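You operate a simulated robot arm through the tools that you are given. There is no shell and no other tool. Be economical: measure what you need, move in short steps, check, and stop when the job is done.

The job below is to be done with a simulated two-armed robot. You get a single attempt, and the scene is never put back.

Task
Screw the cap back on the bottle with the green cap. Press the test button two times. Put the wooden pail by the still on the top of the folding table away on the ledge under the still drain tap. Take the red round tin and leave it on the top shelf of the narrow steel rack. Take the steel jug and leave it on the bare end of the folding table. Do these in any order. Set down upright: wooden pail by the still, red round tin, steel jug.

Only the result counts: the job must be done as asked and must still hold three seconds after the hand-in. Knocking over, shifting, dropping, spilling or breaking anything else fails it. Lids that push on must go on centred and level and be pressed home; caps that screw on are set level and turned clockwise until they are tight.

Robot
Two 7-joint arms with two-finger parallel grippers on one trunk, on a base that drives. Base frame: it is fixed to the floor where the robot stands at the start and does not move with it; the origin is under the middle of the robot, x ahead of it, y to its left, z up; the surface under the hand at the start is at about z = 740. Readings come in mm, degrees, newtons and seconds.
The left shoulder is at the start at [81, 174, 1161], the right one opposite. With the tool pointing down near the work surface each hand reaches from about 100 to 700 mm from the robot's upright axis, wherever it stands, measured 20 degrees to its own side. Places, roughly: bare end of the folding table [700, 300, 700]; bottle with the green cap (7x7x21 cm) [500, 0, 800]; ledge under the still drain tap (46x23 cm) [1600, -5040, 440]; red round tin (6x6x9 cm) [2300, 200, 800]; steel jug [3250, 1500, 250]; test button [1600, 100, 800]; top shelf of the narrow steel rack (20x47 cm) [1640, -2200, 880]; wooden pail by the still (17x16x22 cm) [1800, 100, 800]. Payload 3.6 kg a hand.
Tool frame (each hand has its own): the origin (TCP) lies between the finger pads and is the grasp point; the fingertips stand 30 mm ahead of it; z points along the fingers, y is the line along which they close. The gripper opens to 110 mm. The fingers are 20 mm wide and 10 mm thick; the gripper's body (48 by 112 mm) begins 55 mm behind the TCP.
Orientation is that of the tool frame in the base frame, as a unit quaternion [w, x, y, z]. With the fingers straight down and closing along the base's y, the tool's x points along the base's -x, its y along +y and its z along -z.

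Tools
- The arms move only by the tool jog_arm. It takes "left_steps", "right_steps" or both (then of equal length, played together; a hand with none holds still); each is a list of rows, each a list of 7 numbers: the shift along the base's x, y, z in units of 400 mm (1.0 is 400 mm), then the turn, a rotation vector about the base's x, y, z in units of 120 degrees (1.0 is 120 degrees), then the gripper command, from -1 (fully open) to 1 (shut), values between in proportion. In form: [[x, y, z, rx, ry, rz, gripper], ...]. A call has 1 to 12 rows; each row is the pose to reach, as a shift and turn from the pose commanded when the call began. A call with a number of a shift or a turn outside -1 to 1 is refused whole. Each row takes 0.2 s and may step no farther than 50 mm and 8.6 degrees from the row before; otherwise, or with a gripper value out of range, the whole call is refused. Where a pose cannot be reached the arm comes as near as it can. A force on the tool above 40 N (or 10 N above the force at the start of the call, whichever is more), or a blocked arm, ends the call early, and 0.2 s more pass. The fingers move at their own pace (about 153 mm/s each) and stop on an object; they squeeze with about 33 N. The grip force told is the motor's: it shows also when the fingers shut on nothing. Time passes only in rows, and 0.2 s behind the last, so rows that repeat a pose let the fingers close. The reply holds the time, the measured pose of the TCP, the force on the tool along the base axes, the opening and the grip force, in the units named above and with some noise, with the torque about the TCP (base axes, N m) and any sound that the robot's microphone picked up.
- Cameras (640 x 400 px; columns grow to the right, rows downward): "scene" is now at [166.2, 25, 1315.4]; the picture's right is [0.32, -0.95, 0.00], its down [-0.70, -0.23, -0.68] and it looks along [0.64, 0.21, -0.74] (base axes); focal length 214 px, centre (320, 200). "left" rides on the left gripper at [72, -17, -103] in its tool frame; the picture's right is [0.23, 0.97, 0.00], its down [-0.76, 0.18, -0.62] and it looks along [-0.61, 0.14, 0.78] (tool axes); focal length 222 px, centre (320, 200). "right" rides on the right gripper at [72, 17, -104] in its tool frame; the picture's right is [-0.23, 0.97, 0.00], its down [-0.76, -0.18, -0.62] and it looks along [-0.61, -0.14, 0.78] (tool axes); focal length 222 px, centre (320, 200). There is no depth. A picture from a camera that has moved, and an enlarged one, comes with that camera's place and axes in the base frame and with its lens.
- get_image(camera): a new picture of that camera. No time passes.
- slide_trunk(by): slides the trunk up (or, below 0, down) by that many mm; the arms and the scene camera ride with it, the base frame stays. It gives what a move gives, with no picture.
- base_move(legs): drives the robot by 1 to 6 legs, each [ahead, left, turn to the left] in mm, mm and degrees, along the robot's own axes; the way and the turn of a leg run together, so that a leg with both is an arc; at most 1500 mm and 180 degrees a leg. The arms and the cameras ride along, it lands a little off, and it stops where it bumps. It gives what a move gives.
- aim_head(pan, tilt): turns the head with the scene camera to pan (to the left, within 86 degrees either way) and tilt (down, from -29 to 69), counted from straight ahead of the robot. It gives what a move gives.
- enlarge(camera, box): a new picture of the part [left, top, right, bottom] of that camera's present view, enlarged. No time passes.
- close_job(): hands the job in; it is judged then, once.

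Go step by step. Nothing tells you exact positions but the pictures and the camera data: compare them with the known pose of the tool, close in by small moves and look again before you grip or let go. The budget is 165 turns and 118 pictures, counting those below and the enlarged ones. Unless the task says otherwise, let go and move clear before handing in.

The tools are called after "Emit:" by a JSON object that holds its "name" and its "arguments". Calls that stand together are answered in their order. jog_arm: Moves the arms, as the interface text tells. Its arguments: {"type":"object","properties":{"left_steps":{"type":"array","items":{"type":"array","items":{"type":"number"}}},"right_steps":{"type":"array","items":{"type":"array","items":{"type":"number"}}}},"required":[]} The other tools are called the same way: slide_trunk (by) slides the trunk up or down; base_move (legs) drives the base; aim_head (pan, tilt) turns the head that bears the scene camera; get_image (camera) takes a picture; enlarge (camera, box) takes an enlarged picture of a part of a camera's view; close_job () hands the job in.

At the start:

```text
clock: 0.0
left_position: [388.3, 324.4, 1175.1]
left_tcp_rot: [0.0, 0.0, 1.0, 0.0]
left_force: [-0.3, 0.3, 0.7]
left_wrist_torque: [0.01, 0.0, 0.01]
left_grip_width: 110.1
left_finger_force: 0.0
right_position: [408.4, -45.6, 1101.1]
right_tcp_rot: [0.0, 0.0, 1.0, 0.0]
right_force: [-0.1, -1.1, -0.3]
right_wrist_torque: [0.01, 0.01, 0.01]
right_grip_width: 110.1
right_finger_force: 0.1
trunk travel left (down, up): [-278.0, 486.0]
robot x, y, heading: [3.1, -2.8, -0.0]
head pan, tilt: [18.4, 47.5]
```

scene: 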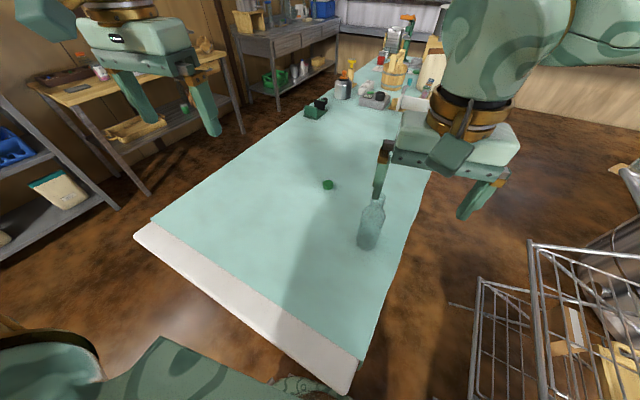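
right: 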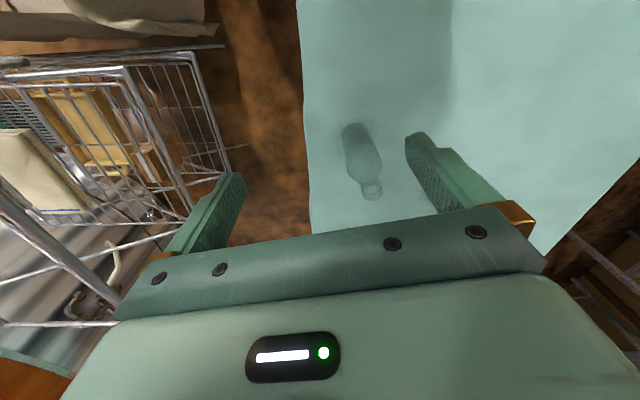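
left: 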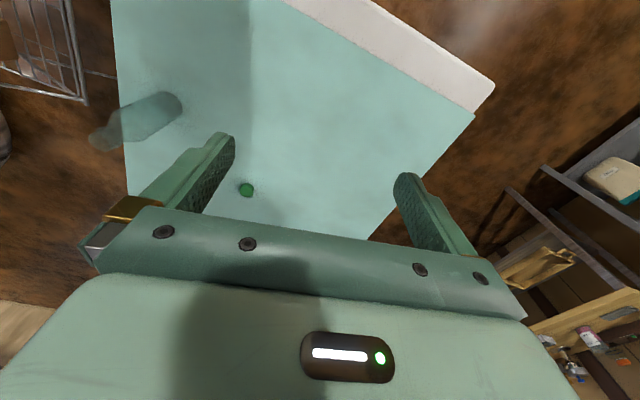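

The cap lies loose near [742, 186] and the open bottle stands near [535, -8] on the near part of the folding table. I'll look closer at both and at the far end.

Emit:
{"name": "enlarge", "arguments": {"camera": "scene", "box": [280, 150, 420, 260]}}

Emit:
{"name": "enlarge", "arguments": {"camera": "scene", "box": [230, 0, 450, 130]}}

```text
3.64 times, centred on (350, 205) of scene
camera zoom: at [166.2, 25.0, 1315.4], right [0.32, -0.95, 0.0], down [-0.7, -0.23, -0.68], along [0.64, 0.21, -0.74], focal length 780 px, centre (211, 182)
```

zoom: 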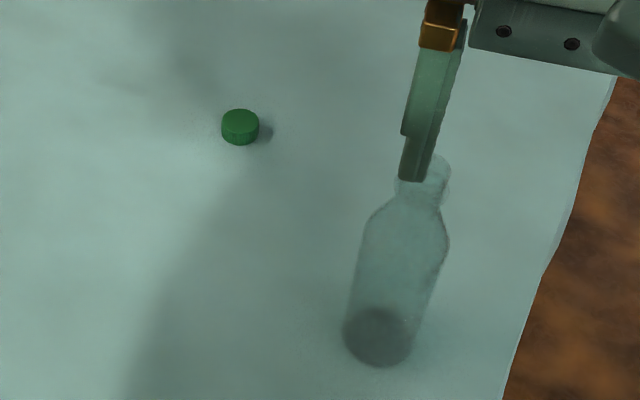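

```text
2.91 times, centred on (340, 65) of scene
camera zoom: at [166.2, 25.0, 1315.4], right [0.32, -0.95, 0.0], down [-0.7, -0.23, -0.68], along [0.64, 0.21, -0.74], focal length 624 px, centre (262, 593)
```

zoom: 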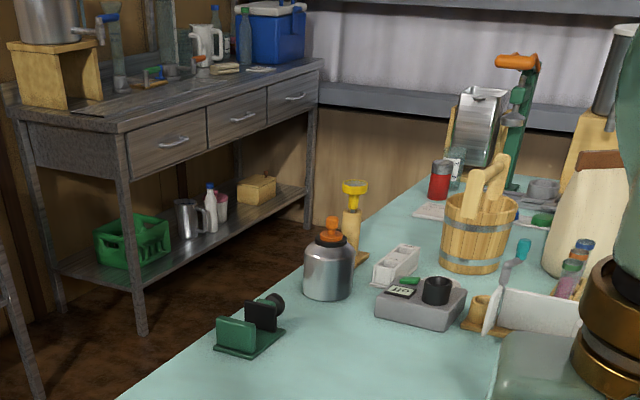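

The meter with the test button, pail, red tin and jug are all visible. I check the room between my base and the table before closing in.

Emit:
{"name": "aim_head", "arguments": {"pan": 0, "tilt": 69}}

Emit:
{"name": "get_image", "arguments": {"camera": "scene"}}

```text
clock: 0.8
left_position: [388.8, 323.4, 1174.9]
left_tcp_rot: [0.0, 0.0, 1.0, -0.001]
left_force: [-0.6, 0.0, -0.1]
left_wrist_torque: [0.03, -0.03, 0.0]
left_grip_width: 110.1
left_finger_force: 0.1
right_position: [409.6, -45.4, 1102.1]
right_tcp_rot: [-0.001, 0.0, 1.0, 0.0]
right_force: [-0.7, -0.8, 1.0]
right_wrist_torque: [-0.01, 0.01, -0.05]
right_grip_width: 110.0
right_finger_force: 0.1
trunk travel left (down, up): [-278.0, 486.0]
robot x, y, heading: [2.8, -0.0, -0.0]
head pan, tilt: [0.0, 68.8]
```

```text
112 pictures are left
camera scene: at [146.9, 0.1, 1290.1], right [0.0, -1.0, 0.0], down [-0.93, 0.0, -0.36], along [0.36, 0.0, -0.93], focal length 214 px, centre (320, 200)
```

scene: 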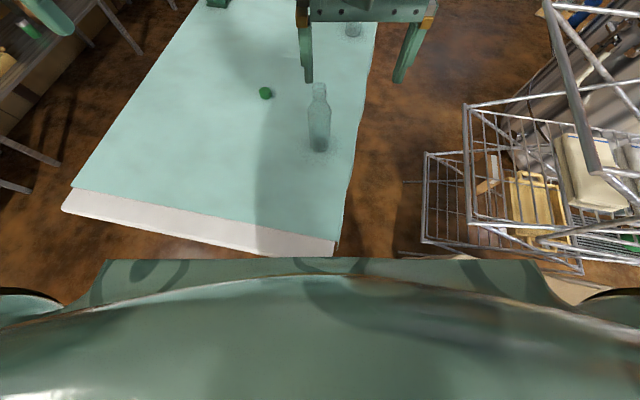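

The torso is above the table's near end and there may be table legs below, so I try reaching the cap with the left arm without driving. First I hover above it.

Emit:
{"name": "jog_arm", "arguments": {"left_steps": [[0.073, -0.03, -0.068, 0, 0, 0, -0.45], [0.146, -0.059, -0.135, 0, 0, 0, -0.45], [0.219, -0.089, -0.203, 0, 0, 0, -0.45], [0.292, -0.118, -0.271, 0, 0, 0, -0.45], [0.365, -0.148, -0.339, 0, 0, 0, -0.45], [0.439, -0.178, -0.406, 0, 0, 0, -0.45], [0.512, -0.207, -0.474, 0, 0, 0, -0.45], [0.585, -0.237, -0.542, 0, 0, 0, -0.45], [0.658, -0.266, -0.609, 0, 0, 0, -0.45], [0.731, -0.296, -0.677, 0, 0, 0, -0.45], [0.804, -0.325, -0.745, 0, 0, 0, -0.45], [0.877, -0.355, -0.812, 0, 0, 0, -0.45]]}}

Emit:
{"name": "get_image", "arguments": {"camera": "left"}}

```text
clock: 3.5
left_position: [590.9, 264.8, 920.3]
left_tcp_rot: [0.001, 0.0, 1.0, 0.0]
left_force: [-0.6, -0.7, -0.4]
left_wrist_torque: [0.01, -0.01, 0.06]
left_grip_width: 79.6
left_finger_force: 0.0
left hand out of reach, approached as far as the arm can: row 8, 9, 10, 11, 12
right_position: [409.3, -45.3, 1101.2]
right_tcp_rot: [-0.001, 0.0, 1.0, 0.0]
right_force: [-0.1, 0.5, 0.8]
right_wrist_torque: [0.01, 0.01, 0.02]
right_grip_width: 110.0
right_finger_force: 0.0
trunk travel left (down, up): [-278.0, 486.0]
robot x, y, heading: [2.0, -1.5, 0.2]
head pan, tilt: [0.0, 68.8]
```

```text
111 pictures are left
camera left: at [518.4, 247.5, 1023.6], right [-0.23, 0.97, 0.0], down [0.76, 0.18, 0.62], along [0.61, 0.14, -0.78], focal length 222 px, centre (320, 200)
```

left: 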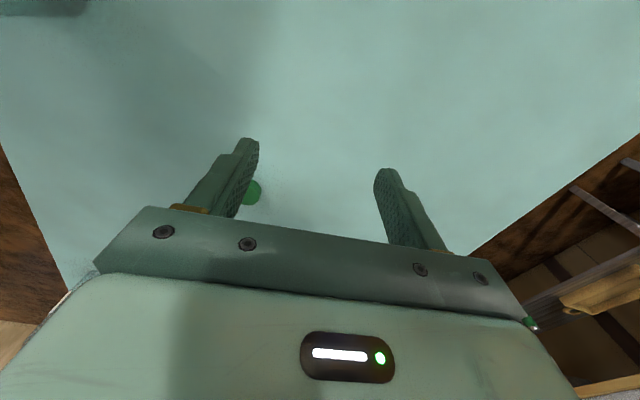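

The arm runs out of reach, so I need to be about 120 mm nearer. I edge forward in small amounts, watching for a bump.

Emit:
{"name": "base_move", "arguments": {"legs": [[60, 0, 0]]}}

Emit:
{"name": "base_move", "arguments": {"legs": [[60, 0, 0]]}}

Emit:
{"name": "get_image", "arguments": {"camera": "scene"}}

```text
clock: 4.4
left_position: [651.8, 263.2, 918.6]
left_tcp_rot: [0.0, 0.0, 1.0, 0.0]
left_force: [0.3, 0.7, -0.2]
left_wrist_torque: [-0.01, 0.05, -0.01]
left_grip_width: 79.5
left_finger_force: 0.0
right_position: [470.8, -45.2, 1100.8]
right_tcp_rot: [-0.001, -0.001, 1.0, 0.0]
right_force: [1.0, 0.5, -0.2]
right_wrist_torque: [0.05, 0.05, 0.0]
right_grip_width: 110.2
right_finger_force: 0.2
trunk travel left (down, up): [-278.0, 486.0]
robot x, y, heading: [57.0, -0.2, 0.1]
head pan, tilt: [0.0, 68.8]
```

```text
clock: 5.3
left_position: [667.1, 262.8, 926.2]
left_tcp_rot: [0.006, 0.003, 1.0, -0.001]
left_force: [-0.7, 0.3, 0.2]
left_wrist_torque: [0.0, 0.01, 0.0]
left_grip_width: 79.7
left_finger_force: 0.1
right_position: [483.3, -47.0, 1105.6]
right_tcp_rot: [0.006, 0.002, 1.0, 0.0]
right_force: [0.1, 0.1, -0.4]
right_wrist_torque: [0.03, -0.01, 0.02]
right_grip_width: 110.2
right_finger_force: 0.0
trunk travel left (down, up): [-278.0, 486.0]
robot x, y, heading: [82.8, -0.9, 0.0]
head pan, tilt: [0.0, 68.8]
stopped in leg 1: the robot was blocked; the commanded pose is now the measured one
```

```text
110 pictures are left
camera scene: at [218.5, 0.2, 1292.1], right [0.0, -1.0, 0.0], down [-0.93, 0.0, -0.37], along [0.37, 0.0, -0.93], focal length 214 px, centre (320, 200)
```

scene: 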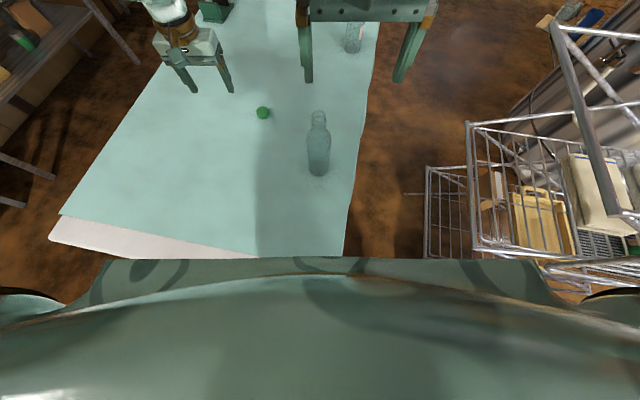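

Blocked near 83 mm; nothing on the table has shifted. I back off a little and turn right 20°, which brings the left shoulder nearer the cap, and lower the trunk.

Emit:
{"name": "base_move", "arguments": {"legs": [[-20, 0, 0], [0, 0, -20]]}}

Emit:
{"name": "slide_trunk", "arguments": {"by": -100}}

Emit:
{"name": "get_image", "arguments": {"camera": "scene"}}

Emit:
{"name": "get_image", "arguments": {"camera": "left"}}

```text
clock: 7.2
left_position: [712.0, 43.5, 919.5]
left_tcp_rot: [0.0, 0.175, 0.985, 0.0]
left_force: [0.6, -0.1, 0.9]
left_wrist_torque: [0.0, 0.03, -0.05]
left_grip_width: 79.7
left_finger_force: 0.0
right_position: [435.2, -184.2, 1100.4]
right_tcp_rot: [-0.001, 0.176, 0.984, 0.0]
right_force: [0.5, -0.3, 0.0]
right_wrist_torque: [0.02, 0.01, 0.01]
right_grip_width: 109.8
right_finger_force: 0.0
trunk travel left (down, up): [-278.0, 486.0]
robot x, y, heading: [68.1, -4.6, -20.5]
head pan, tilt: [0.0, 68.8]
```

```text
clock: 8.5
left_position: [711.5, 43.6, 819.9]
left_tcp_rot: [0.0, 0.175, 0.985, 0.0]
left_force: [-0.5, -0.6, 0.7]
left_wrist_torque: [0.01, -0.01, 0.0]
left_grip_width: 79.9
left_finger_force: 0.0
right_position: [434.1, -184.9, 1001.8]
right_tcp_rot: [0.0, 0.176, 0.984, 0.0]
right_force: [-0.8, -0.4, 0.2]
right_wrist_torque: [-0.07, 0.01, 0.03]
right_grip_width: 110.0
right_finger_force: 0.0
trunk travel left (down, up): [-178.0, 586.0]
robot x, y, heading: [64.4, 0.7, -20.2]
head pan, tilt: [0.0, 68.8]
```

```text
109 pictures are left
camera scene: at [252.4, -67.6, 1186.5], right [-0.35, -0.94, 0.0], down [-0.87, 0.32, -0.36], along [0.34, -0.13, -0.93], focal length 214 px, centre (320, 200)
```

scene: 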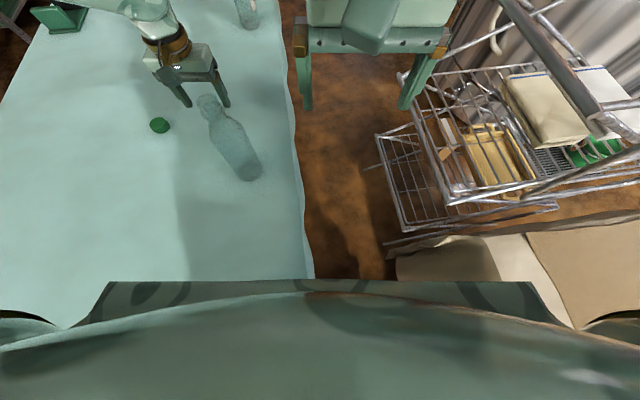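

```text
108 pictures are left
camera left: at [638.7, 53.2, 924.3], right [0.12, 0.99, 0.0], down [0.78, -0.1, 0.62], along [0.62, -0.08, -0.78], focal length 222 px, centre (320, 200)
```

left: 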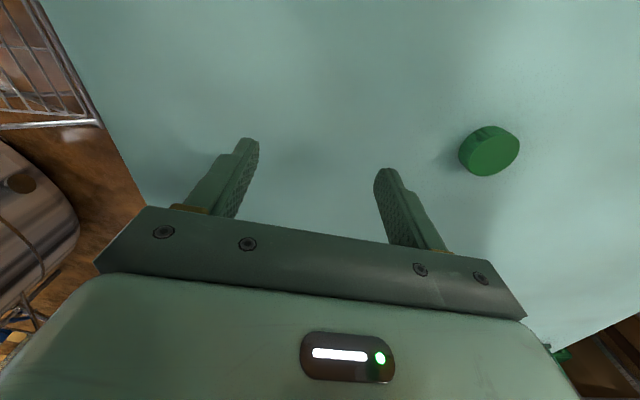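

The cap measures at [740, 184]. I move the left hand above it and lower around it, still open.

Emit:
{"name": "jog_arm", "arguments": {"left_steps": [[0.024, 0.117, 0, 0, 0, 0, -0.35], [0.048, 0.234, 0, 0, 0, 0, -0.35], [0.071, 0.351, 0, 0, 0, 0, -0.35], [0.071, 0.351, 0, 0, 0, 0, -0.35], [0.071, 0.351, -0.05, 0, 0, 0, -0.35]]}}

Emit:
{"name": "get_image", "arguments": {"camera": "left"}}

Emit:
{"name": "enlarge", "arguments": {"camera": "scene", "box": [60, 60, 300, 210]}}

```text
clock: 9.7
left_position: [739.8, 184.6, 800.2]
left_tcp_rot: [0.0, 0.175, 0.985, 0.0]
left_force: [0.3, 0.5, -0.5]
left_wrist_torque: [0.03, 0.0, 0.03]
left_grip_width: 74.3
left_finger_force: 0.0
right_position: [435.1, -184.2, 1000.4]
right_tcp_rot: [-0.001, 0.176, 0.984, 0.001]
right_force: [1.1, 0.5, -0.2]
right_wrist_torque: [0.02, -0.01, 0.0]
right_grip_width: 110.0
right_finger_force: 0.1
trunk travel left (down, up): [-178.0, 586.0]
robot x, y, heading: [67.6, -0.7, -20.1]
head pan, tilt: [0.0, 68.8]
```

```text
107 pictures are left
camera left: at [668.1, 194.5, 903.2], right [0.12, 0.99, 0.0], down [0.78, -0.1, 0.62], along [0.62, -0.08, -0.78], focal length 222 px, centre (320, 200)
```

left: 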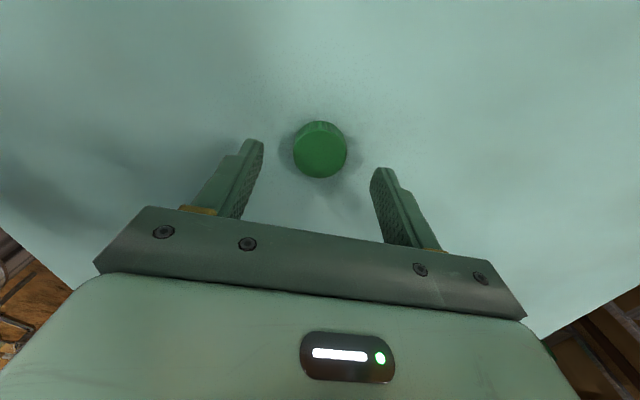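

```text
2.67 times, centred on (180, 135) of scene
camera zoom: at [253.6, -67.5, 1186.1], right [-0.35, -0.94, 0.0], down [-0.87, 0.32, -0.36], along [0.34, -0.13, -0.93], focal length 572 px, centre (693, 373)
```

zoom: 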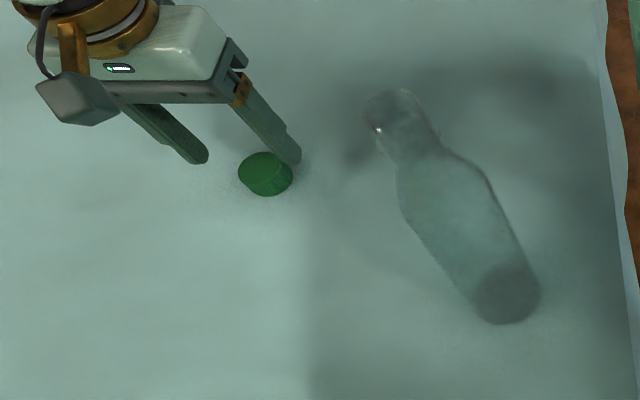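

The cap is centred between the pads. I descend to TCP z ≈ 777 and close.

Emit:
{"name": "jog_arm", "arguments": {"left_steps": [[0, 0, -0.03, 0, 0, 0, -0.35], [0, 0, -0.058, 0, 0, 0, -0.35], [0, 0, -0.058, 0, 0, 0, 1], [0, 0, -0.058, 0, 0, 0, 1], [0, 0, -0.058, 0, 0, 0, 1]]}}

Emit:
{"name": "get_image", "arguments": {"camera": "left"}}

```text
clock: 10.9
left_position: [739.2, 185.5, 776.7]
left_tcp_rot: [0.0, 0.175, 0.985, 0.0]
left_force: [0.8, 0.6, 1.1]
left_wrist_torque: [0.03, -0.02, 0.03]
left_grip_width: 36.7
left_finger_force: 33.2
right_position: [434.8, -185.0, 1000.8]
right_tcp_rot: [-0.001, 0.176, 0.984, 0.0]
right_force: [-0.1, 0.0, 0.6]
right_wrist_torque: [0.03, -0.03, 0.03]
right_grip_width: 109.9
right_finger_force: 0.2
trunk travel left (down, up): [-178.0, 586.0]
robot x, y, heading: [68.6, 2.1, -20.6]
head pan, tilt: [0.0, 68.8]
```

```text
105 pictures are left
camera left: at [666.7, 193.6, 880.5], right [0.12, 0.99, 0.0], down [0.78, -0.1, 0.62], along [0.62, -0.08, -0.78], focal length 222 px, centre (320, 200)
```

left: 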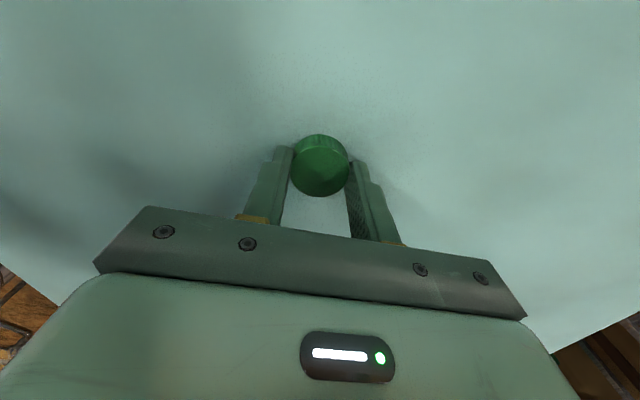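

The cap is gripped (36.7 mm). I lift it clear with the left hand while yawing the right hand, which will steady the bottle from the side.

Emit:
{"name": "jog_arm", "arguments": {"left_steps": [[0, 0, 0.1, 0, 0, 0, 1], [-0.05, -0.044, 0.188, 0, 0, 0, 1], [-0.1, -0.088, 0.275, 0, 0, 0, 1], [-0.15, -0.131, 0.363, 0, 0, 0, 1], [-0.2, -0.175, 0.45, 0, 0, 0, 1], [-0.25, -0.219, 0.538, 0, 0, 0, 1], [-0.3, -0.2625, 0.625, 0, 0, 0, 1]], "right_steps": [[0, 0, 0, 0, 0, 0.042, -1], [0, 0, 0, 0, 0, 0.083, -1], [0, 0, 0, 0, 0, 0.125, -1], [0, 0, 0, 0, 0, 0.167, -1], [0, 0, 0, 0, 0, 0.208, -1], [0, 0, 0, 0, 0, 0.25, -1], [0, 0, 0, 0, 0, 0.292, -1]]}}

```text
clock: 12.5
left_position: [620.8, 77.0, 1026.0]
left_tcp_rot: [0.0, 0.177, 0.984, 0.0]
left_force: [-1.0, 0.2, -0.6]
left_wrist_torque: [-0.02, -0.01, 0.02]
left_grip_width: 36.6
left_finger_force: 32.8
right_position: [435.3, -183.5, 1001.8]
right_tcp_rot: [-0.002, -0.129, 0.992, -0.001]
right_force: [-0.9, 0.3, -0.5]
right_wrist_torque: [0.0, -0.02, 0.02]
right_grip_width: 110.2
right_finger_force: 0.0
trunk travel left (down, up): [-178.0, 586.0]
robot x, y, heading: [68.1, -1.1, -20.3]
head pan, tilt: [0.0, 68.8]
```

Now I pitch the right hand so its fingers point at the bottle, about 25° below horizontal.

Emit:
{"name": "jog_arm", "arguments": {"right_steps": [[-0.011, 0.039, -0.032, 0.0175, -0.0654, 0, -1], [-0.022, 0.078, -0.063, 0.035, -0.1308, 0, -1], [-0.033, 0.116, -0.095, 0.0525, -0.1961, 0, -1], [-0.044, 0.155, -0.126, 0.07, -0.2615, 0, -1], [-0.055, 0.194, -0.158, 0.0875, -0.3269, 0, -1], [-0.066, 0.233, -0.189, 0.105, -0.3923, 0, -1], [-0.077, 0.271, -0.221, 0.1225, -0.4576, 0, -1], [-0.0875, 0.31, -0.2525, 0.14, -0.523, 0, -1]]}}

Emit:
{"name": "get_image", "arguments": {"camera": "right"}}

Emit:
{"name": "get_image", "arguments": {"camera": "scene"}}

```text
clock: 13.7
left_position: [621.2, 78.3, 1025.9]
left_tcp_rot: [0.0, 0.175, 0.985, -0.001]
left_force: [-0.2, 0.6, 0.1]
left_wrist_torque: [0.04, -0.01, -0.04]
left_grip_width: 36.7
left_finger_force: 33.0
right_position: [421.7, -110.1, 944.8]
right_tcp_rot: [0.333, -0.12, 0.935, 0.04]
right_force: [3.1, -0.2, -2.0]
right_wrist_torque: [0.02, -0.09, 0.13]
right_grip_width: 110.0
right_finger_force: 0.0
right hand out of reach, approached as far as the arm can: row 5
trunk travel left (down, up): [-178.0, 586.0]
robot x, y, heading: [68.5, -3.6, -20.1]
head pan, tilt: [0.0, 68.8]
stopped in row 5 (right hand): the force on the tool passed its limit at 111 N (the readings are from after the stop); the commanded pose is now the measured one
```

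```text
104 pictures are left
camera right: at [299.6, -125.8, 979.0], right [-0.08, 0.99, 0.14], down [0.23, -0.12, 0.97], along [0.97, 0.11, -0.22], focal length 222 px, centre (320, 200)
```

right: 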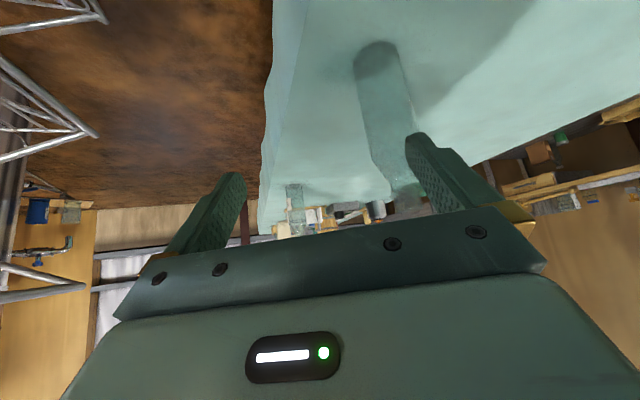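

```text
103 pictures are left
camera scene: at [253.2, -67.7, 1186.2], right [-0.35, -0.94, 0.0], down [-0.87, 0.32, -0.36], along [0.34, -0.13, -0.93], focal length 214 px, centre (320, 200)
```

scene: 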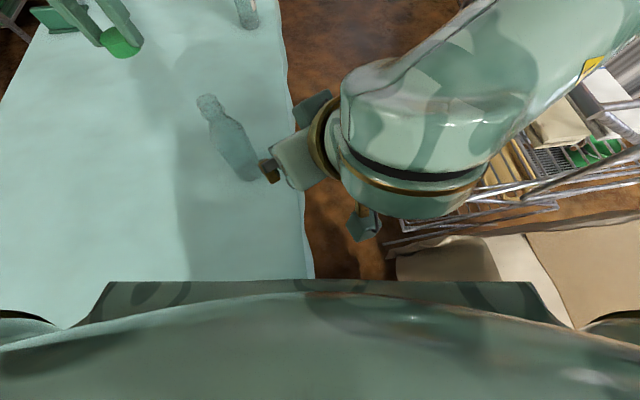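

The right arm was folded too tightly near its shoulder. I raise the trunk to give it room, then bring the hand lower with the present pitch of about 39°.

Emit:
{"name": "slide_trunk", "arguments": {"by": 120}}

Emit:
{"name": "jog_arm", "arguments": {"right_steps": [[0.0, 0.01, -0.1, 0, 0, 0, -1], [0.0, 0.02, -0.2, 0, 0, 0, -1], [0.0, 0.05, -0.3, 0, 0, 0, -1], [0.0, 0.08, -0.4, 0, 0, 0, -1], [0.0, 0.12, -0.48, 0, 0, 0, -1]]}}

Emit:
{"name": "get_image", "arguments": {"camera": "right"}}

```text
clock: 15.2
left_position: [620.9, 77.6, 1144.4]
left_tcp_rot: [0.0, 0.175, 0.985, -0.001]
left_force: [-0.2, 0.0, -0.2]
left_wrist_torque: [-0.03, -0.01, 0.01]
left_grip_width: 36.5
left_finger_force: 33.1
right_position: [420.9, -110.5, 1063.6]
right_tcp_rot: [0.333, -0.119, 0.935, 0.04]
right_force: [0.0, -0.8, -0.8]
right_wrist_torque: [0.02, 0.03, 0.02]
right_grip_width: 109.9
right_finger_force: 0.0
trunk travel left (down, up): [-298.0, 466.0]
robot x, y, heading: [63.6, 2.8, -20.4]
head pan, tilt: [0.0, 68.8]
```

```text
clock: 16.4
left_position: [622.6, 82.0, 1143.5]
left_tcp_rot: [0.0, 0.175, 0.985, -0.002]
left_force: [0.4, 0.6, -0.2]
left_wrist_torque: [-0.09, 0.02, 0.05]
left_grip_width: 36.6
left_finger_force: 33.1
right_position: [414.5, -47.3, 877.7]
right_tcp_rot: [0.325, -0.118, 0.938, 0.028]
right_force: [0.6, 0.7, -0.7]
right_wrist_torque: [-0.04, 0.03, -0.05]
right_grip_width: 110.1
right_finger_force: 0.1
right hand out of reach, approached as far as the arm can: row 4, 5
trunk travel left (down, up): [-298.0, 466.0]
robot x, y, heading: [71.7, 3.2, -20.2]
head pan, tilt: [0.0, 68.8]
```

```text
102 pictures are left
camera right: at [295.0, -59.3, 914.1], right [-0.06, 0.99, 0.12], down [0.25, -0.1, 0.96], along [0.97, 0.09, -0.24], focal length 222 px, centre (320, 200)
```

right: 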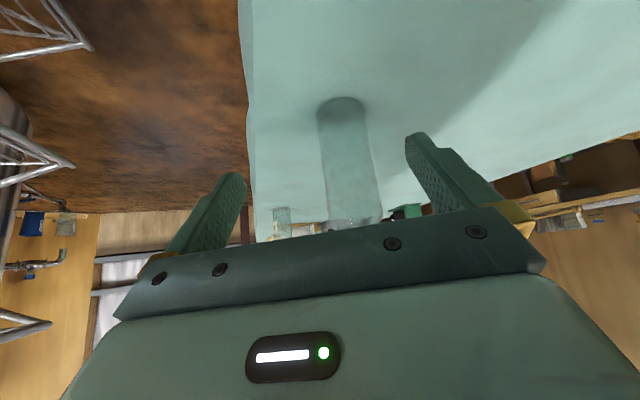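

The bottle lines up well, but I want a flatter approach so the palm clears the bottle's shoulder. I try pitching 20° more here.

Emit:
{"name": "jog_arm", "arguments": {"right_steps": [[0.0, 0.0, -0.02, 0.012, -0.054, 0, -1], [0.0, 0.0, -0.05, 0.024, -0.108, 0, -1], [0.0, 0.0, -0.08, 0.035, -0.163, 0, -1]]}}

```text
clock: 17.2
left_position: [620.6, 76.5, 1145.6]
left_tcp_rot: [0.0, 0.175, 0.985, 0.0]
left_force: [-0.5, 0.4, 0.6]
left_wrist_torque: [-0.03, -0.01, -0.01]
left_grip_width: 36.5
left_finger_force: 33.2
right_position: [471.2, -6.9, 963.5]
right_tcp_rot: [0.447, -0.108, 0.888, 0.034]
right_force: [0.5, 0.8, -0.4]
right_wrist_torque: [-0.01, -0.01, 0.01]
right_grip_width: 110.0
right_finger_force: 0.1
right hand out of reach, approached as far as the arm can: row 1, 2, 3
trunk travel left (down, up): [-298.0, 466.0]
robot x, y, heading: [65.7, 0.5, -20.4]
head pan, tilt: [0.0, 68.8]
```

Too folded. Since the cap is already in hand, I can back the base off and straighten up so the right arm has room.

Emit:
{"name": "base_move", "arguments": {"legs": [[-130, 0, 0], [0, 0, 20]]}}

Emit:
{"name": "slide_trunk", "arguments": {"by": -120}}

Emit:
{"name": "get_image", "arguments": {"camera": "scene"}}

```text
clock: 19.6
left_position: [438.9, 308.3, 1145.3]
left_tcp_rot: [0.0, 0.002, 1.0, -0.001]
left_force: [-0.9, -0.8, 0.3]
left_wrist_torque: [-0.05, -0.01, 0.0]
left_grip_width: 36.4
left_finger_force: 33.3
right_position: [328.8, 178.3, 963.1]
right_tcp_rot: [0.432, -0.262, 0.855, 0.112]
right_force: [-0.5, 0.4, 0.0]
right_wrist_torque: [0.0, 0.02, -0.01]
right_grip_width: 109.8
right_finger_force: 0.0
trunk travel left (down, up): [-298.0, 466.0]
robot x, y, heading: [-52.7, 45.7, -0.1]
head pan, tilt: [0.0, 68.8]
```

```text
clock: 21.1
left_position: [438.8, 306.4, 1025.7]
left_tcp_rot: [0.001, 0.001, 1.0, 0.0]
left_force: [0.3, -0.1, -0.3]
left_wrist_torque: [-0.01, -0.04, -0.02]
left_grip_width: 36.8
left_finger_force: 33.0
right_position: [337.4, 177.7, 826.3]
right_tcp_rot: [0.403, -0.259, 0.87, 0.119]
right_force: [0.1, 0.3, 1.1]
right_wrist_torque: [0.02, -0.02, 0.0]
right_grip_width: 110.4
right_finger_force: 0.1
trunk travel left (down, up): [-178.0, 586.0]
robot x, y, heading: [-53.9, 40.9, -0.3]
head pan, tilt: [0.0, 68.8]
```

```text
101 pictures are left
camera scene: at [143.2, 44.2, 1186.5], right [0.0, -1.0, 0.0], down [-0.93, 0.0, -0.36], along [0.36, 0.0, -0.93], focal length 214 px, centre (320, 200)
```

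scene: 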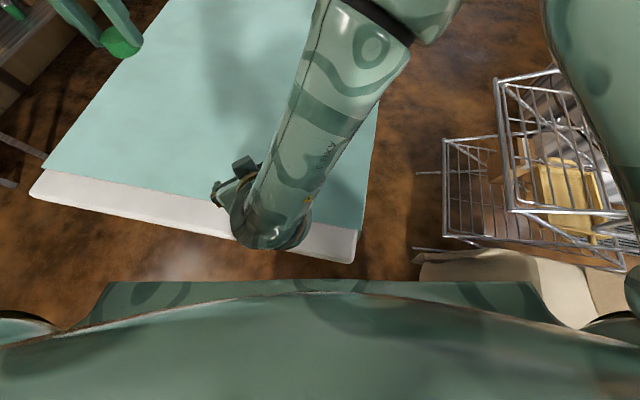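

The right elbow hangs forward, near the bottle; I need to see whether the bottle is untouched before moving anything.

Emit:
{"name": "get_image", "arguments": {"camera": "left"}}

```text
100 pictures are left
camera left: at [366.8, 291.2, 1129.6], right [-0.22, 0.97, 0.0], down [0.76, 0.18, 0.62], along [0.61, 0.14, -0.78], focal length 222 px, centre (320, 200)
```

left: 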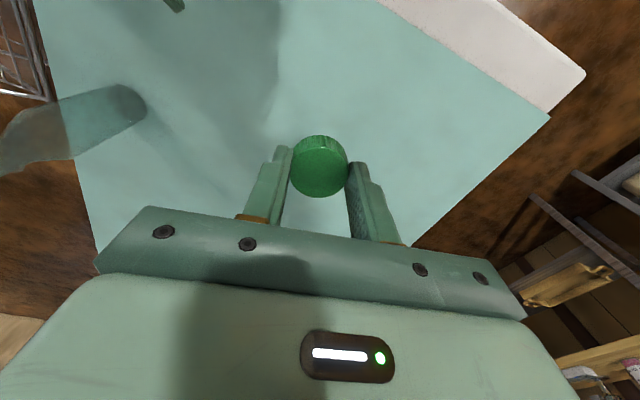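

The bottle stands untouched at about [540, 3]. I bring the right hand up and over to the right side, to approach the bottle from front-right where the arm is less folded.

Emit:
{"name": "jog_arm", "arguments": {"right_steps": [[0, 0, 0.11, 0, 0, 0, -1], [0, 0, 0.22, 0, 0, 0, -1], [0, 0, 0.33, 0, 0, 0, -1], [0, -0.1, 0.36, 0, 0, 0, -1], [0, -0.2, 0.38, 0, 0, 0, -1], [0, -0.3, 0.38, 0, 0, 0, -1], [0.0, -0.4, 0.38, 0, 0, 0, -1], [0.01, -0.5, 0.38, 0, 0, 0, -1], [0.02, -0.6, 0.38, 0, 0, 0, -1], [0.03, -0.7, 0.38, 0, 0, 0, -1], [0.04, -0.8, 0.38, 0, 0, 0, -1], [0.05, -0.9, 0.38, 0, 0, 0, -1]]}}

Emit:
{"name": "get_image", "arguments": {"camera": "scene"}}

```text
clock: 23.7
left_position: [437.4, 305.7, 1026.9]
left_tcp_rot: [0.001, 0.001, 1.0, 0.0]
left_force: [-1.0, -0.5, -0.3]
left_wrist_torque: [0.0, -0.01, 0.01]
left_grip_width: 36.4
left_finger_force: 33.0
right_position: [405.4, -206.1, 989.4]
right_tcp_rot: [0.404, -0.258, 0.869, 0.121]
right_force: [-0.8, -0.5, -0.5]
right_wrist_torque: [0.05, 0.0, 0.02]
right_grip_width: 110.2
right_finger_force: 0.0
right hand out of reach, approached as far as the arm can: row 6, 7, 8, 9, 10, 11, 12
trunk travel left (down, up): [-178.0, 586.0]
robot x, y, heading: [-51.7, 47.8, -0.0]
head pan, tilt: [0.0, 68.8]
```

```text
99 pictures are left
camera scene: at [142.7, 42.4, 1186.5], right [0.0, -1.0, 0.0], down [-0.93, 0.0, -0.36], along [0.36, 0.0, -0.93], focal length 214 px, centre (320, 200)
```

scene: 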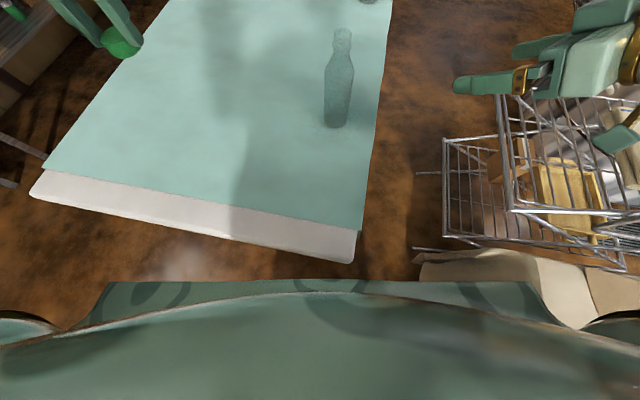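

The bottle stands clear. Now I turn the right hand to a flatter, leftward-pointing pose and bring it to a standoff before the bottle.

Emit:
{"name": "jog_arm", "arguments": {"right_steps": [[0.026, 0.051, -0.058, 0.0186, -0.0211, 0.0237, -1], [0.052, 0.102, -0.115, 0.0372, -0.0422, 0.0473, -1], [0.078, 0.154, -0.173, 0.0558, -0.0633, 0.071, -1], [0.103, 0.205, -0.23, 0.0743, -0.0843, 0.0947, -1], [0.129, 0.256, -0.288, 0.0929, -0.1054, 0.1183, -1], [0.155, 0.307, -0.345, 0.1115, -0.1265, 0.142, -1]]}}

Emit:
{"name": "get_image", "arguments": {"camera": "scene"}}

Emit:
{"name": "get_image", "arguments": {"camera": "right"}}

```text
clock: 25.1
left_position: [439.2, 307.9, 1025.6]
left_tcp_rot: [0.0, 0.002, 1.0, 0.0]
left_force: [0.5, 0.1, -1.0]
left_wrist_torque: [0.0, 0.01, 0.04]
left_grip_width: 36.7
left_finger_force: 33.3
right_position: [470.4, -80.2, 850.9]
right_tcp_rot: [0.519, -0.348, 0.743, 0.241]
right_force: [-0.8, 0.0, 0.4]
right_wrist_torque: [-0.02, 0.01, 0.01]
right_grip_width: 110.2
right_finger_force: 0.1
trunk travel left (down, up): [-178.0, 586.0]
robot x, y, heading: [-53.1, 44.3, -0.2]
head pan, tilt: [0.0, 68.8]
```

```text
98 pictures are left
camera scene: at [144.4, 44.0, 1186.1], right [0.0, -1.0, 0.0], down [-0.93, 0.0, -0.36], along [0.36, 0.0, -0.93], focal length 214 px, centre (320, 200)
```

scene: 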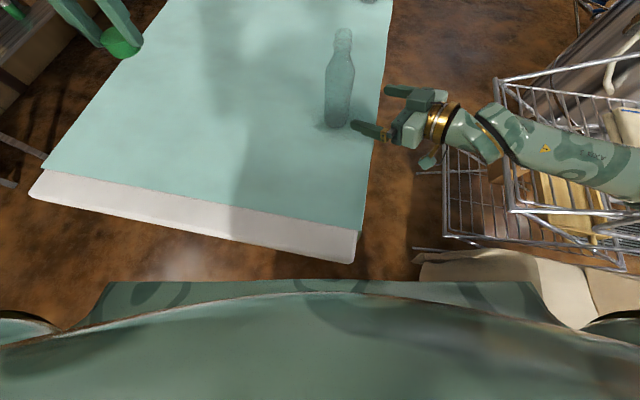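

```text
97 pictures are left
camera right: at [379.0, -164.6, 818.2], right [-0.7, 0.68, 0.21], down [-0.07, -0.36, 0.93], along [0.71, 0.63, 0.3], focal length 222 px, centre (320, 200)
```

right: 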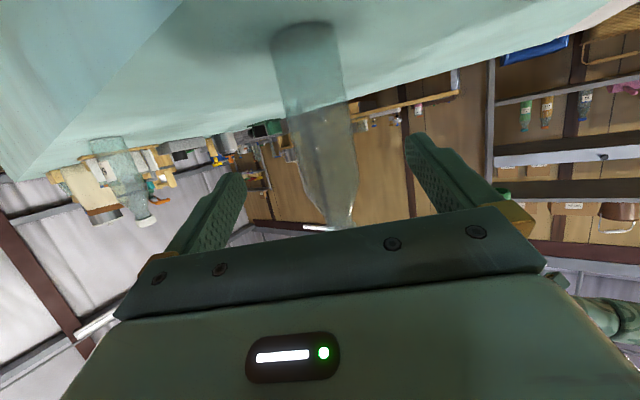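

The hand is square to the bottle. I slide in around the body with the fingers open.

Emit:
{"name": "jog_arm", "arguments": {"right_steps": [[0.04, 0.048, -0.015, 0, 0, 0, -1], [0.08, 0.096, -0.03, 0, 0, 0, -1], [0.12, 0.144, -0.045, 0, 0, 0, -1], [0.157, 0.189, -0.055, 0, 0, 0, -1]]}}

Emit:
{"name": "get_image", "arguments": {"camera": "right"}}

Emit:
{"name": "enlarge", "arguments": {"camera": "scene", "box": [260, 0, 500, 150]}}

```text
clock: 26.1
left_position: [439.4, 307.7, 1024.8]
left_tcp_rot: [0.001, 0.001, 1.0, 0.0]
left_force: [0.2, 0.2, 0.3]
left_wrist_torque: [-0.01, 0.01, 0.0]
left_grip_width: 37.0
left_finger_force: 32.8
right_position: [531.8, -5.5, 830.0]
right_tcp_rot: [0.52, -0.348, 0.742, 0.241]
right_force: [-0.3, -0.3, 0.2]
right_wrist_torque: [0.0, 0.01, 0.0]
right_grip_width: 110.0
right_finger_force: 0.0
trunk travel left (down, up): [-178.0, 586.0]
robot x, y, heading: [-55.0, 43.5, -0.1]
head pan, tilt: [0.0, 68.8]
```

```text
96 pictures are left
camera right: at [441.8, -88.4, 797.1], right [-0.7, 0.68, 0.21], down [-0.07, -0.36, 0.93], along [0.71, 0.63, 0.3], focal length 222 px, centre (320, 200)
```

right: 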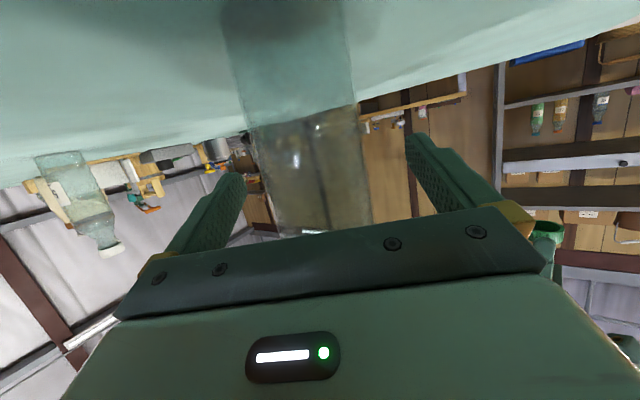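

```text
2.67 times, centred on (380, 75) of scene
camera zoom: at [144.2, 44.3, 1186.2], right [0.0, -1.0, 0.0], down [-0.93, 0.0, -0.36], along [0.36, 0.0, -0.93], focal length 572 px, centre (160, 533)
```

zoom: 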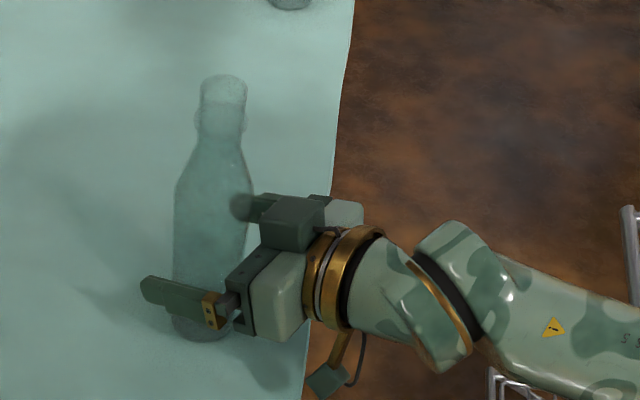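

The bottle sits between the pads. I close the right hand on it.

Emit:
{"name": "jog_arm", "arguments": {"right_steps": [[0, 0, 0, 0, 0, 0, 0.0], [0, 0, 0, 0, 0, 0, 0.3], [0, 0, 0, 0, 0, 0, 1], [0, 0, 0, 0, 0, 0, 1]]}}

Emit:
{"name": "get_image", "arguments": {"camera": "right"}}

Emit:
{"name": "enlarge", "arguments": {"camera": "scene", "box": [260, 0, 500, 150]}}

```text
clock: 27.1
left_position: [438.8, 306.9, 1024.8]
left_tcp_rot: [-0.001, 0.001, 1.0, 0.0]
left_force: [0.3, 1.0, 0.4]
left_wrist_torque: [0.02, -0.01, -0.03]
left_grip_width: 36.5
left_finger_force: 33.2
right_position: [532.9, -4.7, 829.6]
right_tcp_rot: [0.52, -0.348, 0.742, 0.242]
right_force: [1.3, -0.6, 0.9]
right_wrist_torque: [0.02, -0.06, -0.02]
right_grip_width: 59.1
right_finger_force: 33.2
trunk travel left (down, up): [-178.0, 586.0]
robot x, y, heading: [-55.1, 42.4, -0.3]
head pan, tilt: [0.0, 68.8]
```

```text
94 pictures are left
camera right: at [441.5, -88.7, 797.4], right [-0.7, 0.68, 0.21], down [-0.07, -0.36, 0.93], along [0.71, 0.63, 0.3], focal length 222 px, centre (320, 200)
```

right: 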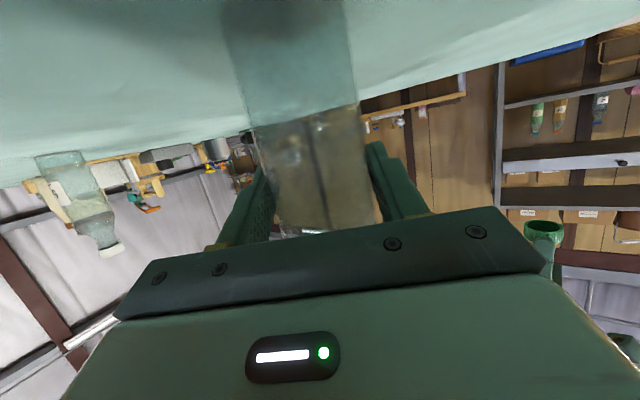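

```text
2.67 times, centred on (380, 75) of scene
camera zoom: at [144.0, 44.1, 1186.3], right [0.0, -1.0, 0.0], down [-0.93, 0.0, -0.36], along [0.36, 0.0, -0.93], focal length 572 px, centre (160, 533)
```

zoom: 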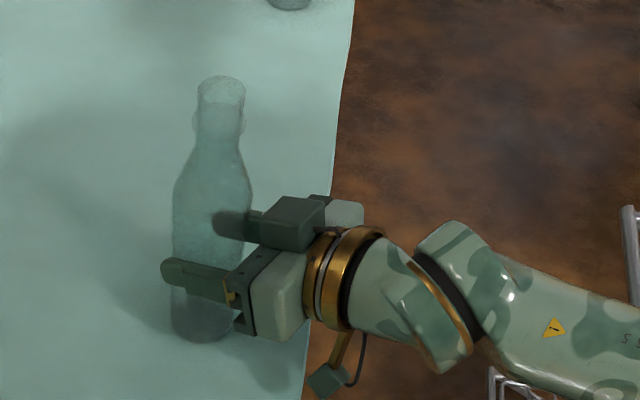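

The bottle is held, still upright at about [540, 4], mouth near z 948. I check how the cap sits in the left fingers.

Emit:
{"name": "enlarge", "arguments": {"camera": "left", "box": [240, 110, 400, 210]}}

```text
4.00 times, centred on (320, 160) of left
camera zoom: at [367.7, 291.1, 1128.9], right [-0.22, 0.97, 0.0], down [0.76, 0.18, 0.62], along [0.61, 0.14, -0.78], focal length 888 px, centre (320, 360)
```

zoom: 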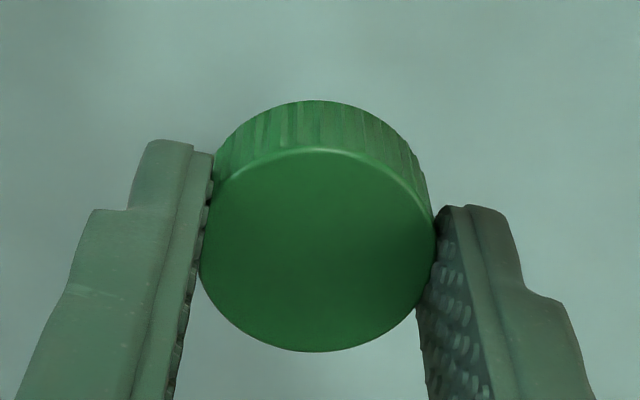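

The cap sits centred in the fingers (about 21 mm tall). I bring it over the bottle mouth, 40 mm above.

Emit:
{"name": "jog_arm", "arguments": {"left_steps": [[0.036, -0.108, 0, 0, 0, 0, 1], [0.072, -0.216, 0, 0, 0, 0, 1], [0.109, -0.324, 0, 0, 0, 0, 1], [0.145, -0.431, 0, 0, 0, 0, 1], [0.181, -0.539, 0, 0, 0, 0, 1], [0.217, -0.647, 0, 0, 0, 0, 1], [0.2535, -0.755, 0, 0, 0, 0, 1], [0.2535, -0.755, 0, 0, 0, 0, 1]]}}

Emit:
{"name": "enlarge", "arguments": {"camera": "left", "box": [220, 80, 420, 205]}}

Emit:
{"name": "enlarge", "arguments": {"camera": "scene", "box": [260, 0, 500, 150]}}

```text
clock: 28.9
left_position: [464.5, 175.5, 983.4]
left_tcp_rot: [0.0, 0.001, 1.0, -0.001]
left_force: [-0.1, -0.1, 0.4]
left_wrist_torque: [0.0, -0.01, 0.01]
left_grip_width: 36.6
left_finger_force: 33.0
left hand out of reach, approached as far as the arm can: row 3, 4, 5, 6, 7, 8
right_position: [531.9, -5.1, 829.6]
right_tcp_rot: [0.519, -0.348, 0.742, 0.242]
right_force: [-0.5, -0.8, 2.1]
right_wrist_torque: [-0.02, 0.08, 0.03]
right_grip_width: 59.4
right_finger_force: 33.2
trunk travel left (down, up): [-178.0, 586.0]
robot x, y, heading: [-52.6, 42.2, -0.2]
head pan, tilt: [0.0, 68.8]
```

```text
3.20 times, centred on (320, 142) of left
camera zoom: at [392.1, 159.7, 1086.7], right [-0.22, 0.97, 0.0], down [0.76, 0.18, 0.62], along [0.61, 0.14, -0.78], focal length 711 px, centre (320, 384)
```

zoom: 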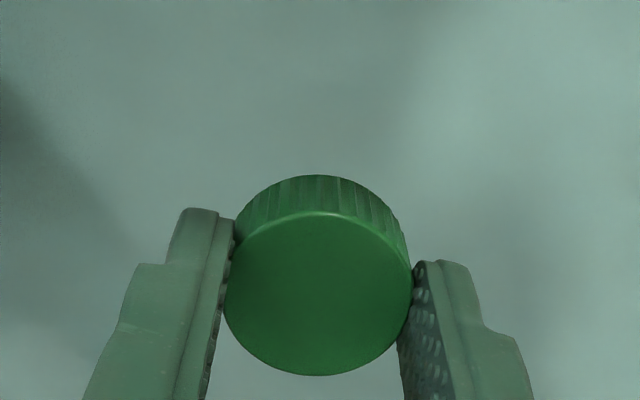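

```text
2.67 times, centred on (380, 75) of scene
camera zoom: at [143.9, 44.0, 1186.3], right [0.0, -1.0, 0.0], down [-0.93, 0.0, -0.36], along [0.36, 0.0, -0.93], focal length 572 px, centre (160, 533)
```

zoom: 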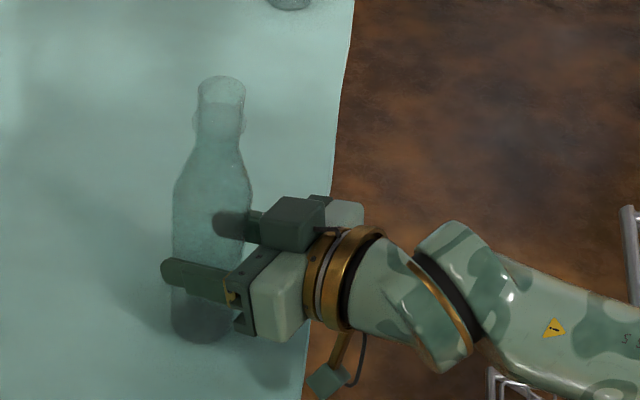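

The left arm can't cross this far to the right. I release the bottle, withdraw the right hand upward, and will re-stand so the bottle is ahead-left of me with the trunk higher.

Emit:
{"name": "jog_arm", "arguments": {"left_steps": [[0, 0, 0.0, 0, 0, 0, 1], [0, 0.04, 0.0, 0, 0, 0, 1], [-0.01, 0.08, 0.02, 0, 0, 0, 1], [-0.02, 0.14, 0.04, 0, 0, 0, 1], [-0.03, 0.2, 0.06, 0, 0, 0, 1], [-0.05, 0.27, 0.08, 0, 0, 0, 1], [-0.06, 0.33, 0.1, 0, 0, 0, 1], [-0.06, 0.33, 0.1, 0, 0, 0, 1], [-0.06, 0.33, 0.1, 0, 0, 0, 1], [-0.06, 0.33, 0.1, 0, 0, 0, 1]], "right_steps": [[0, 0, 0, 0, 0, 0, 0], [0, 0, 0, 0, 0, 0, -1], [0, 0, 0, 0, 0, 0, -1], [-0.04, -0.048, 0.014, 0, 0, 0, -1], [-0.09, -0.108, 0.03, 0, 0, 0, -1], [-0.15, -0.18, 0.055, 0, 0, 0, -1], [-0.18, -0.22, 0.15, 0, 0, 0, -1], [-0.19, -0.24, 0.25, 0, 0, 0, -1], [-0.2, -0.25, 0.35, 0, 0, 0, -1], [-0.2, -0.25, 0.45, 0, 0, 0, -1]]}}

Emit:
{"name": "get_image", "arguments": {"camera": "scene"}}

```text
clock: 31.1
left_position: [436.2, 311.1, 1020.6]
left_tcp_rot: [0.0, 0.002, 1.0, -0.001]
left_force: [-0.9, -0.3, -0.6]
left_wrist_torque: [0.01, -0.03, 0.01]
left_grip_width: 36.8
left_finger_force: 33.4
right_position: [452.1, -102.2, 1012.8]
right_tcp_rot: [0.519, -0.348, 0.742, 0.242]
right_force: [0.2, -0.2, 0.1]
right_wrist_torque: [-0.02, -0.01, 0.0]
right_grip_width: 110.0
right_finger_force: 0.0
trunk travel left (down, up): [-178.0, 586.0]
robot x, y, heading: [-52.4, 45.6, -0.2]
head pan, tilt: [0.0, 68.8]
```

```text
89 pictures are left
camera scene: at [143.9, 44.2, 1186.2], right [0.0, -1.0, 0.0], down [-0.93, 0.0, -0.36], along [0.36, 0.0, -0.93], focal length 214 px, centre (320, 200)
```

scene: 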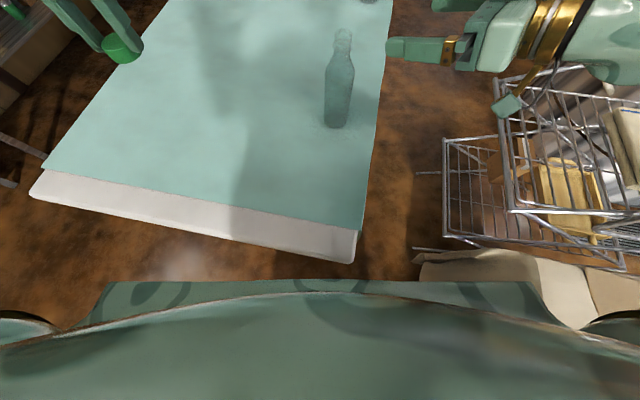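

Released cleanly, bottle in place. Raise trunk, step forward and turn right 20°.

Emit:
{"name": "slide_trunk", "arguments": {"by": 90}}

Emit:
{"name": "base_move", "arguments": {"legs": [[50, -14, 0], [0, 0, -20]]}}

```text
clock: 32.4
left_position: [437.6, 310.7, 1109.0]
left_tcp_rot: [0.0, 0.001, 1.0, 0.0]
left_force: [-0.4, -0.4, -2.0]
left_wrist_torque: [0.01, 0.03, -0.06]
left_grip_width: 36.6
left_finger_force: 32.5
right_position: [452.3, -105.0, 1099.0]
right_tcp_rot: [0.52, -0.348, 0.742, 0.242]
right_force: [-0.4, 0.9, 0.4]
right_wrist_torque: [0.01, 0.01, 0.03]
right_grip_width: 110.1
right_finger_force: 0.0
trunk travel left (down, up): [-268.0, 496.0]
robot x, y, heading: [-49.4, 45.6, -0.2]
head pan, tilt: [0.0, 68.8]
```

```text
clock: 34.4
left_position: [547.0, 115.0, 1110.4]
left_tcp_rot: [-0.001, 0.172, 0.985, 0.0]
left_force: [-0.3, 0.3, 0.2]
left_wrist_torque: [0.02, -0.01, 0.0]
left_grip_width: 36.5
left_finger_force: 33.1
right_position: [421.9, -280.9, 1101.6]
right_tcp_rot: [0.552, -0.217, 0.791, 0.15]
right_force: [0.4, -0.1, -0.5]
right_wrist_torque: [-0.02, -0.01, -0.05]
right_grip_width: 109.9
right_finger_force: 0.1
trunk travel left (down, up): [-268.0, 496.0]
robot x, y, heading: [-6.3, 28.3, -20.0]
head pan, tilt: [0.0, 68.8]
```

Now the right hand goes to a standoff in front of the bottle again.

Emit:
{"name": "jog_arm", "arguments": {"right_steps": [[0.0122, 0.0684, -0.0728, 0, 0, 0.0104, -1], [0.0244, 0.1369, -0.1456, 0, 0, 0.0208, -1], [0.0366, 0.2053, -0.2184, 0, 0, 0.0311, -1], [0.0488, 0.2738, -0.2913, 0, 0, 0.0415, -1], [0.0609, 0.3422, -0.3641, 0, 0, 0.0519, -1], [0.0731, 0.4106, -0.4369, 0, 0, 0.0623, -1], [0.0853, 0.4791, -0.5097, 0, 0, 0.0726, -1], [0.0975, 0.5475, -0.5825, 0, 0, 0.083, -1]]}}

Emit:
{"name": "get_image", "arguments": {"camera": "right"}}

```text
clock: 36.2
left_position: [548.7, 117.3, 1110.3]
left_tcp_rot: [0.0, 0.172, 0.985, -0.001]
left_force: [0.4, -0.7, -0.2]
left_wrist_torque: [0.02, 0.01, 0.03]
left_grip_width: 36.5
left_finger_force: 32.8
right_position: [461.1, -60.0, 867.1]
right_tcp_rot: [0.538, -0.284, 0.768, 0.197]
right_force: [0.4, 0.3, -0.9]
right_wrist_torque: [0.0, -0.02, 0.01]
right_grip_width: 110.0
right_finger_force: 0.1
trunk travel left (down, up): [-268.0, 496.0]
robot x, y, heading: [-3.2, 32.1, -19.6]
head pan, tilt: [0.0, 68.8]
```

```text
88 pictures are left
camera right: at [357.8, -128.0, 835.7], right [-0.57, 0.79, 0.21], down [-0.13, -0.34, 0.93], along [0.81, 0.51, 0.3], focal length 222 px, centre (320, 200)
```

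right: 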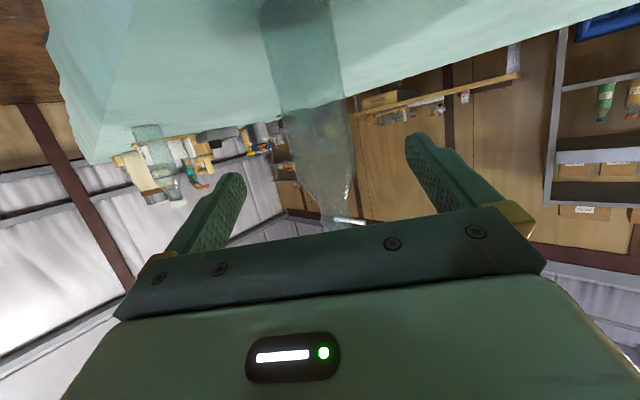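

Aligned. I slide in and grip the bottle again.

Emit:
{"name": "jog_arm", "arguments": {"right_steps": [[0.0469, 0.038, -0.023, 0, 0, 0, -1], [0.0938, 0.0763, -0.046, 0, 0, 0, -1], [0.141, 0.1144, -0.07, 0, 0, 0, -1], [0.1875, 0.1525, -0.0925, 0, 0, 0, -1], [0.1875, 0.1525, -0.0925, 0, 0, 0, 0], [0.1875, 0.1525, -0.0925, 0, 0, 0, 0.3], [0.1875, 0.1525, -0.0925, 0, 0, 0, 1], [0.1875, 0.1525, -0.0925, 0, 0, 0, 1]]}}

Emit:
{"name": "get_image", "arguments": {"camera": "scene"}}

```text
clock: 38.0
left_position: [547.8, 117.8, 1111.1]
left_tcp_rot: [-0.001, 0.172, 0.985, -0.001]
left_force: [0.3, 1.2, -0.1]
left_wrist_torque: [-0.01, -0.02, 0.0]
left_grip_width: 36.4
left_finger_force: 33.5
right_position: [534.8, -0.7, 831.5]
right_tcp_rot: [0.537, -0.285, 0.769, 0.197]
right_force: [-0.3, 0.9, -0.3]
right_wrist_torque: [-0.01, 0.0, 0.0]
right_grip_width: 58.9
right_finger_force: 32.9
trunk travel left (down, up): [-268.0, 496.0]
robot x, y, heading: [-6.1, 30.7, -20.1]
head pan, tilt: [0.0, 68.8]
```

```text
87 pictures are left
camera scene: at [138.1, -19.8, 1279.8], right [-0.34, -0.94, 0.0], down [-0.88, 0.32, -0.36], along [0.34, -0.12, -0.93], focal length 214 px, centre (320, 200)
```

scene: 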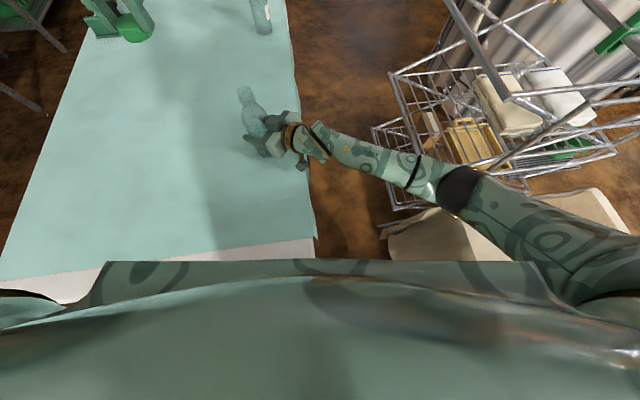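

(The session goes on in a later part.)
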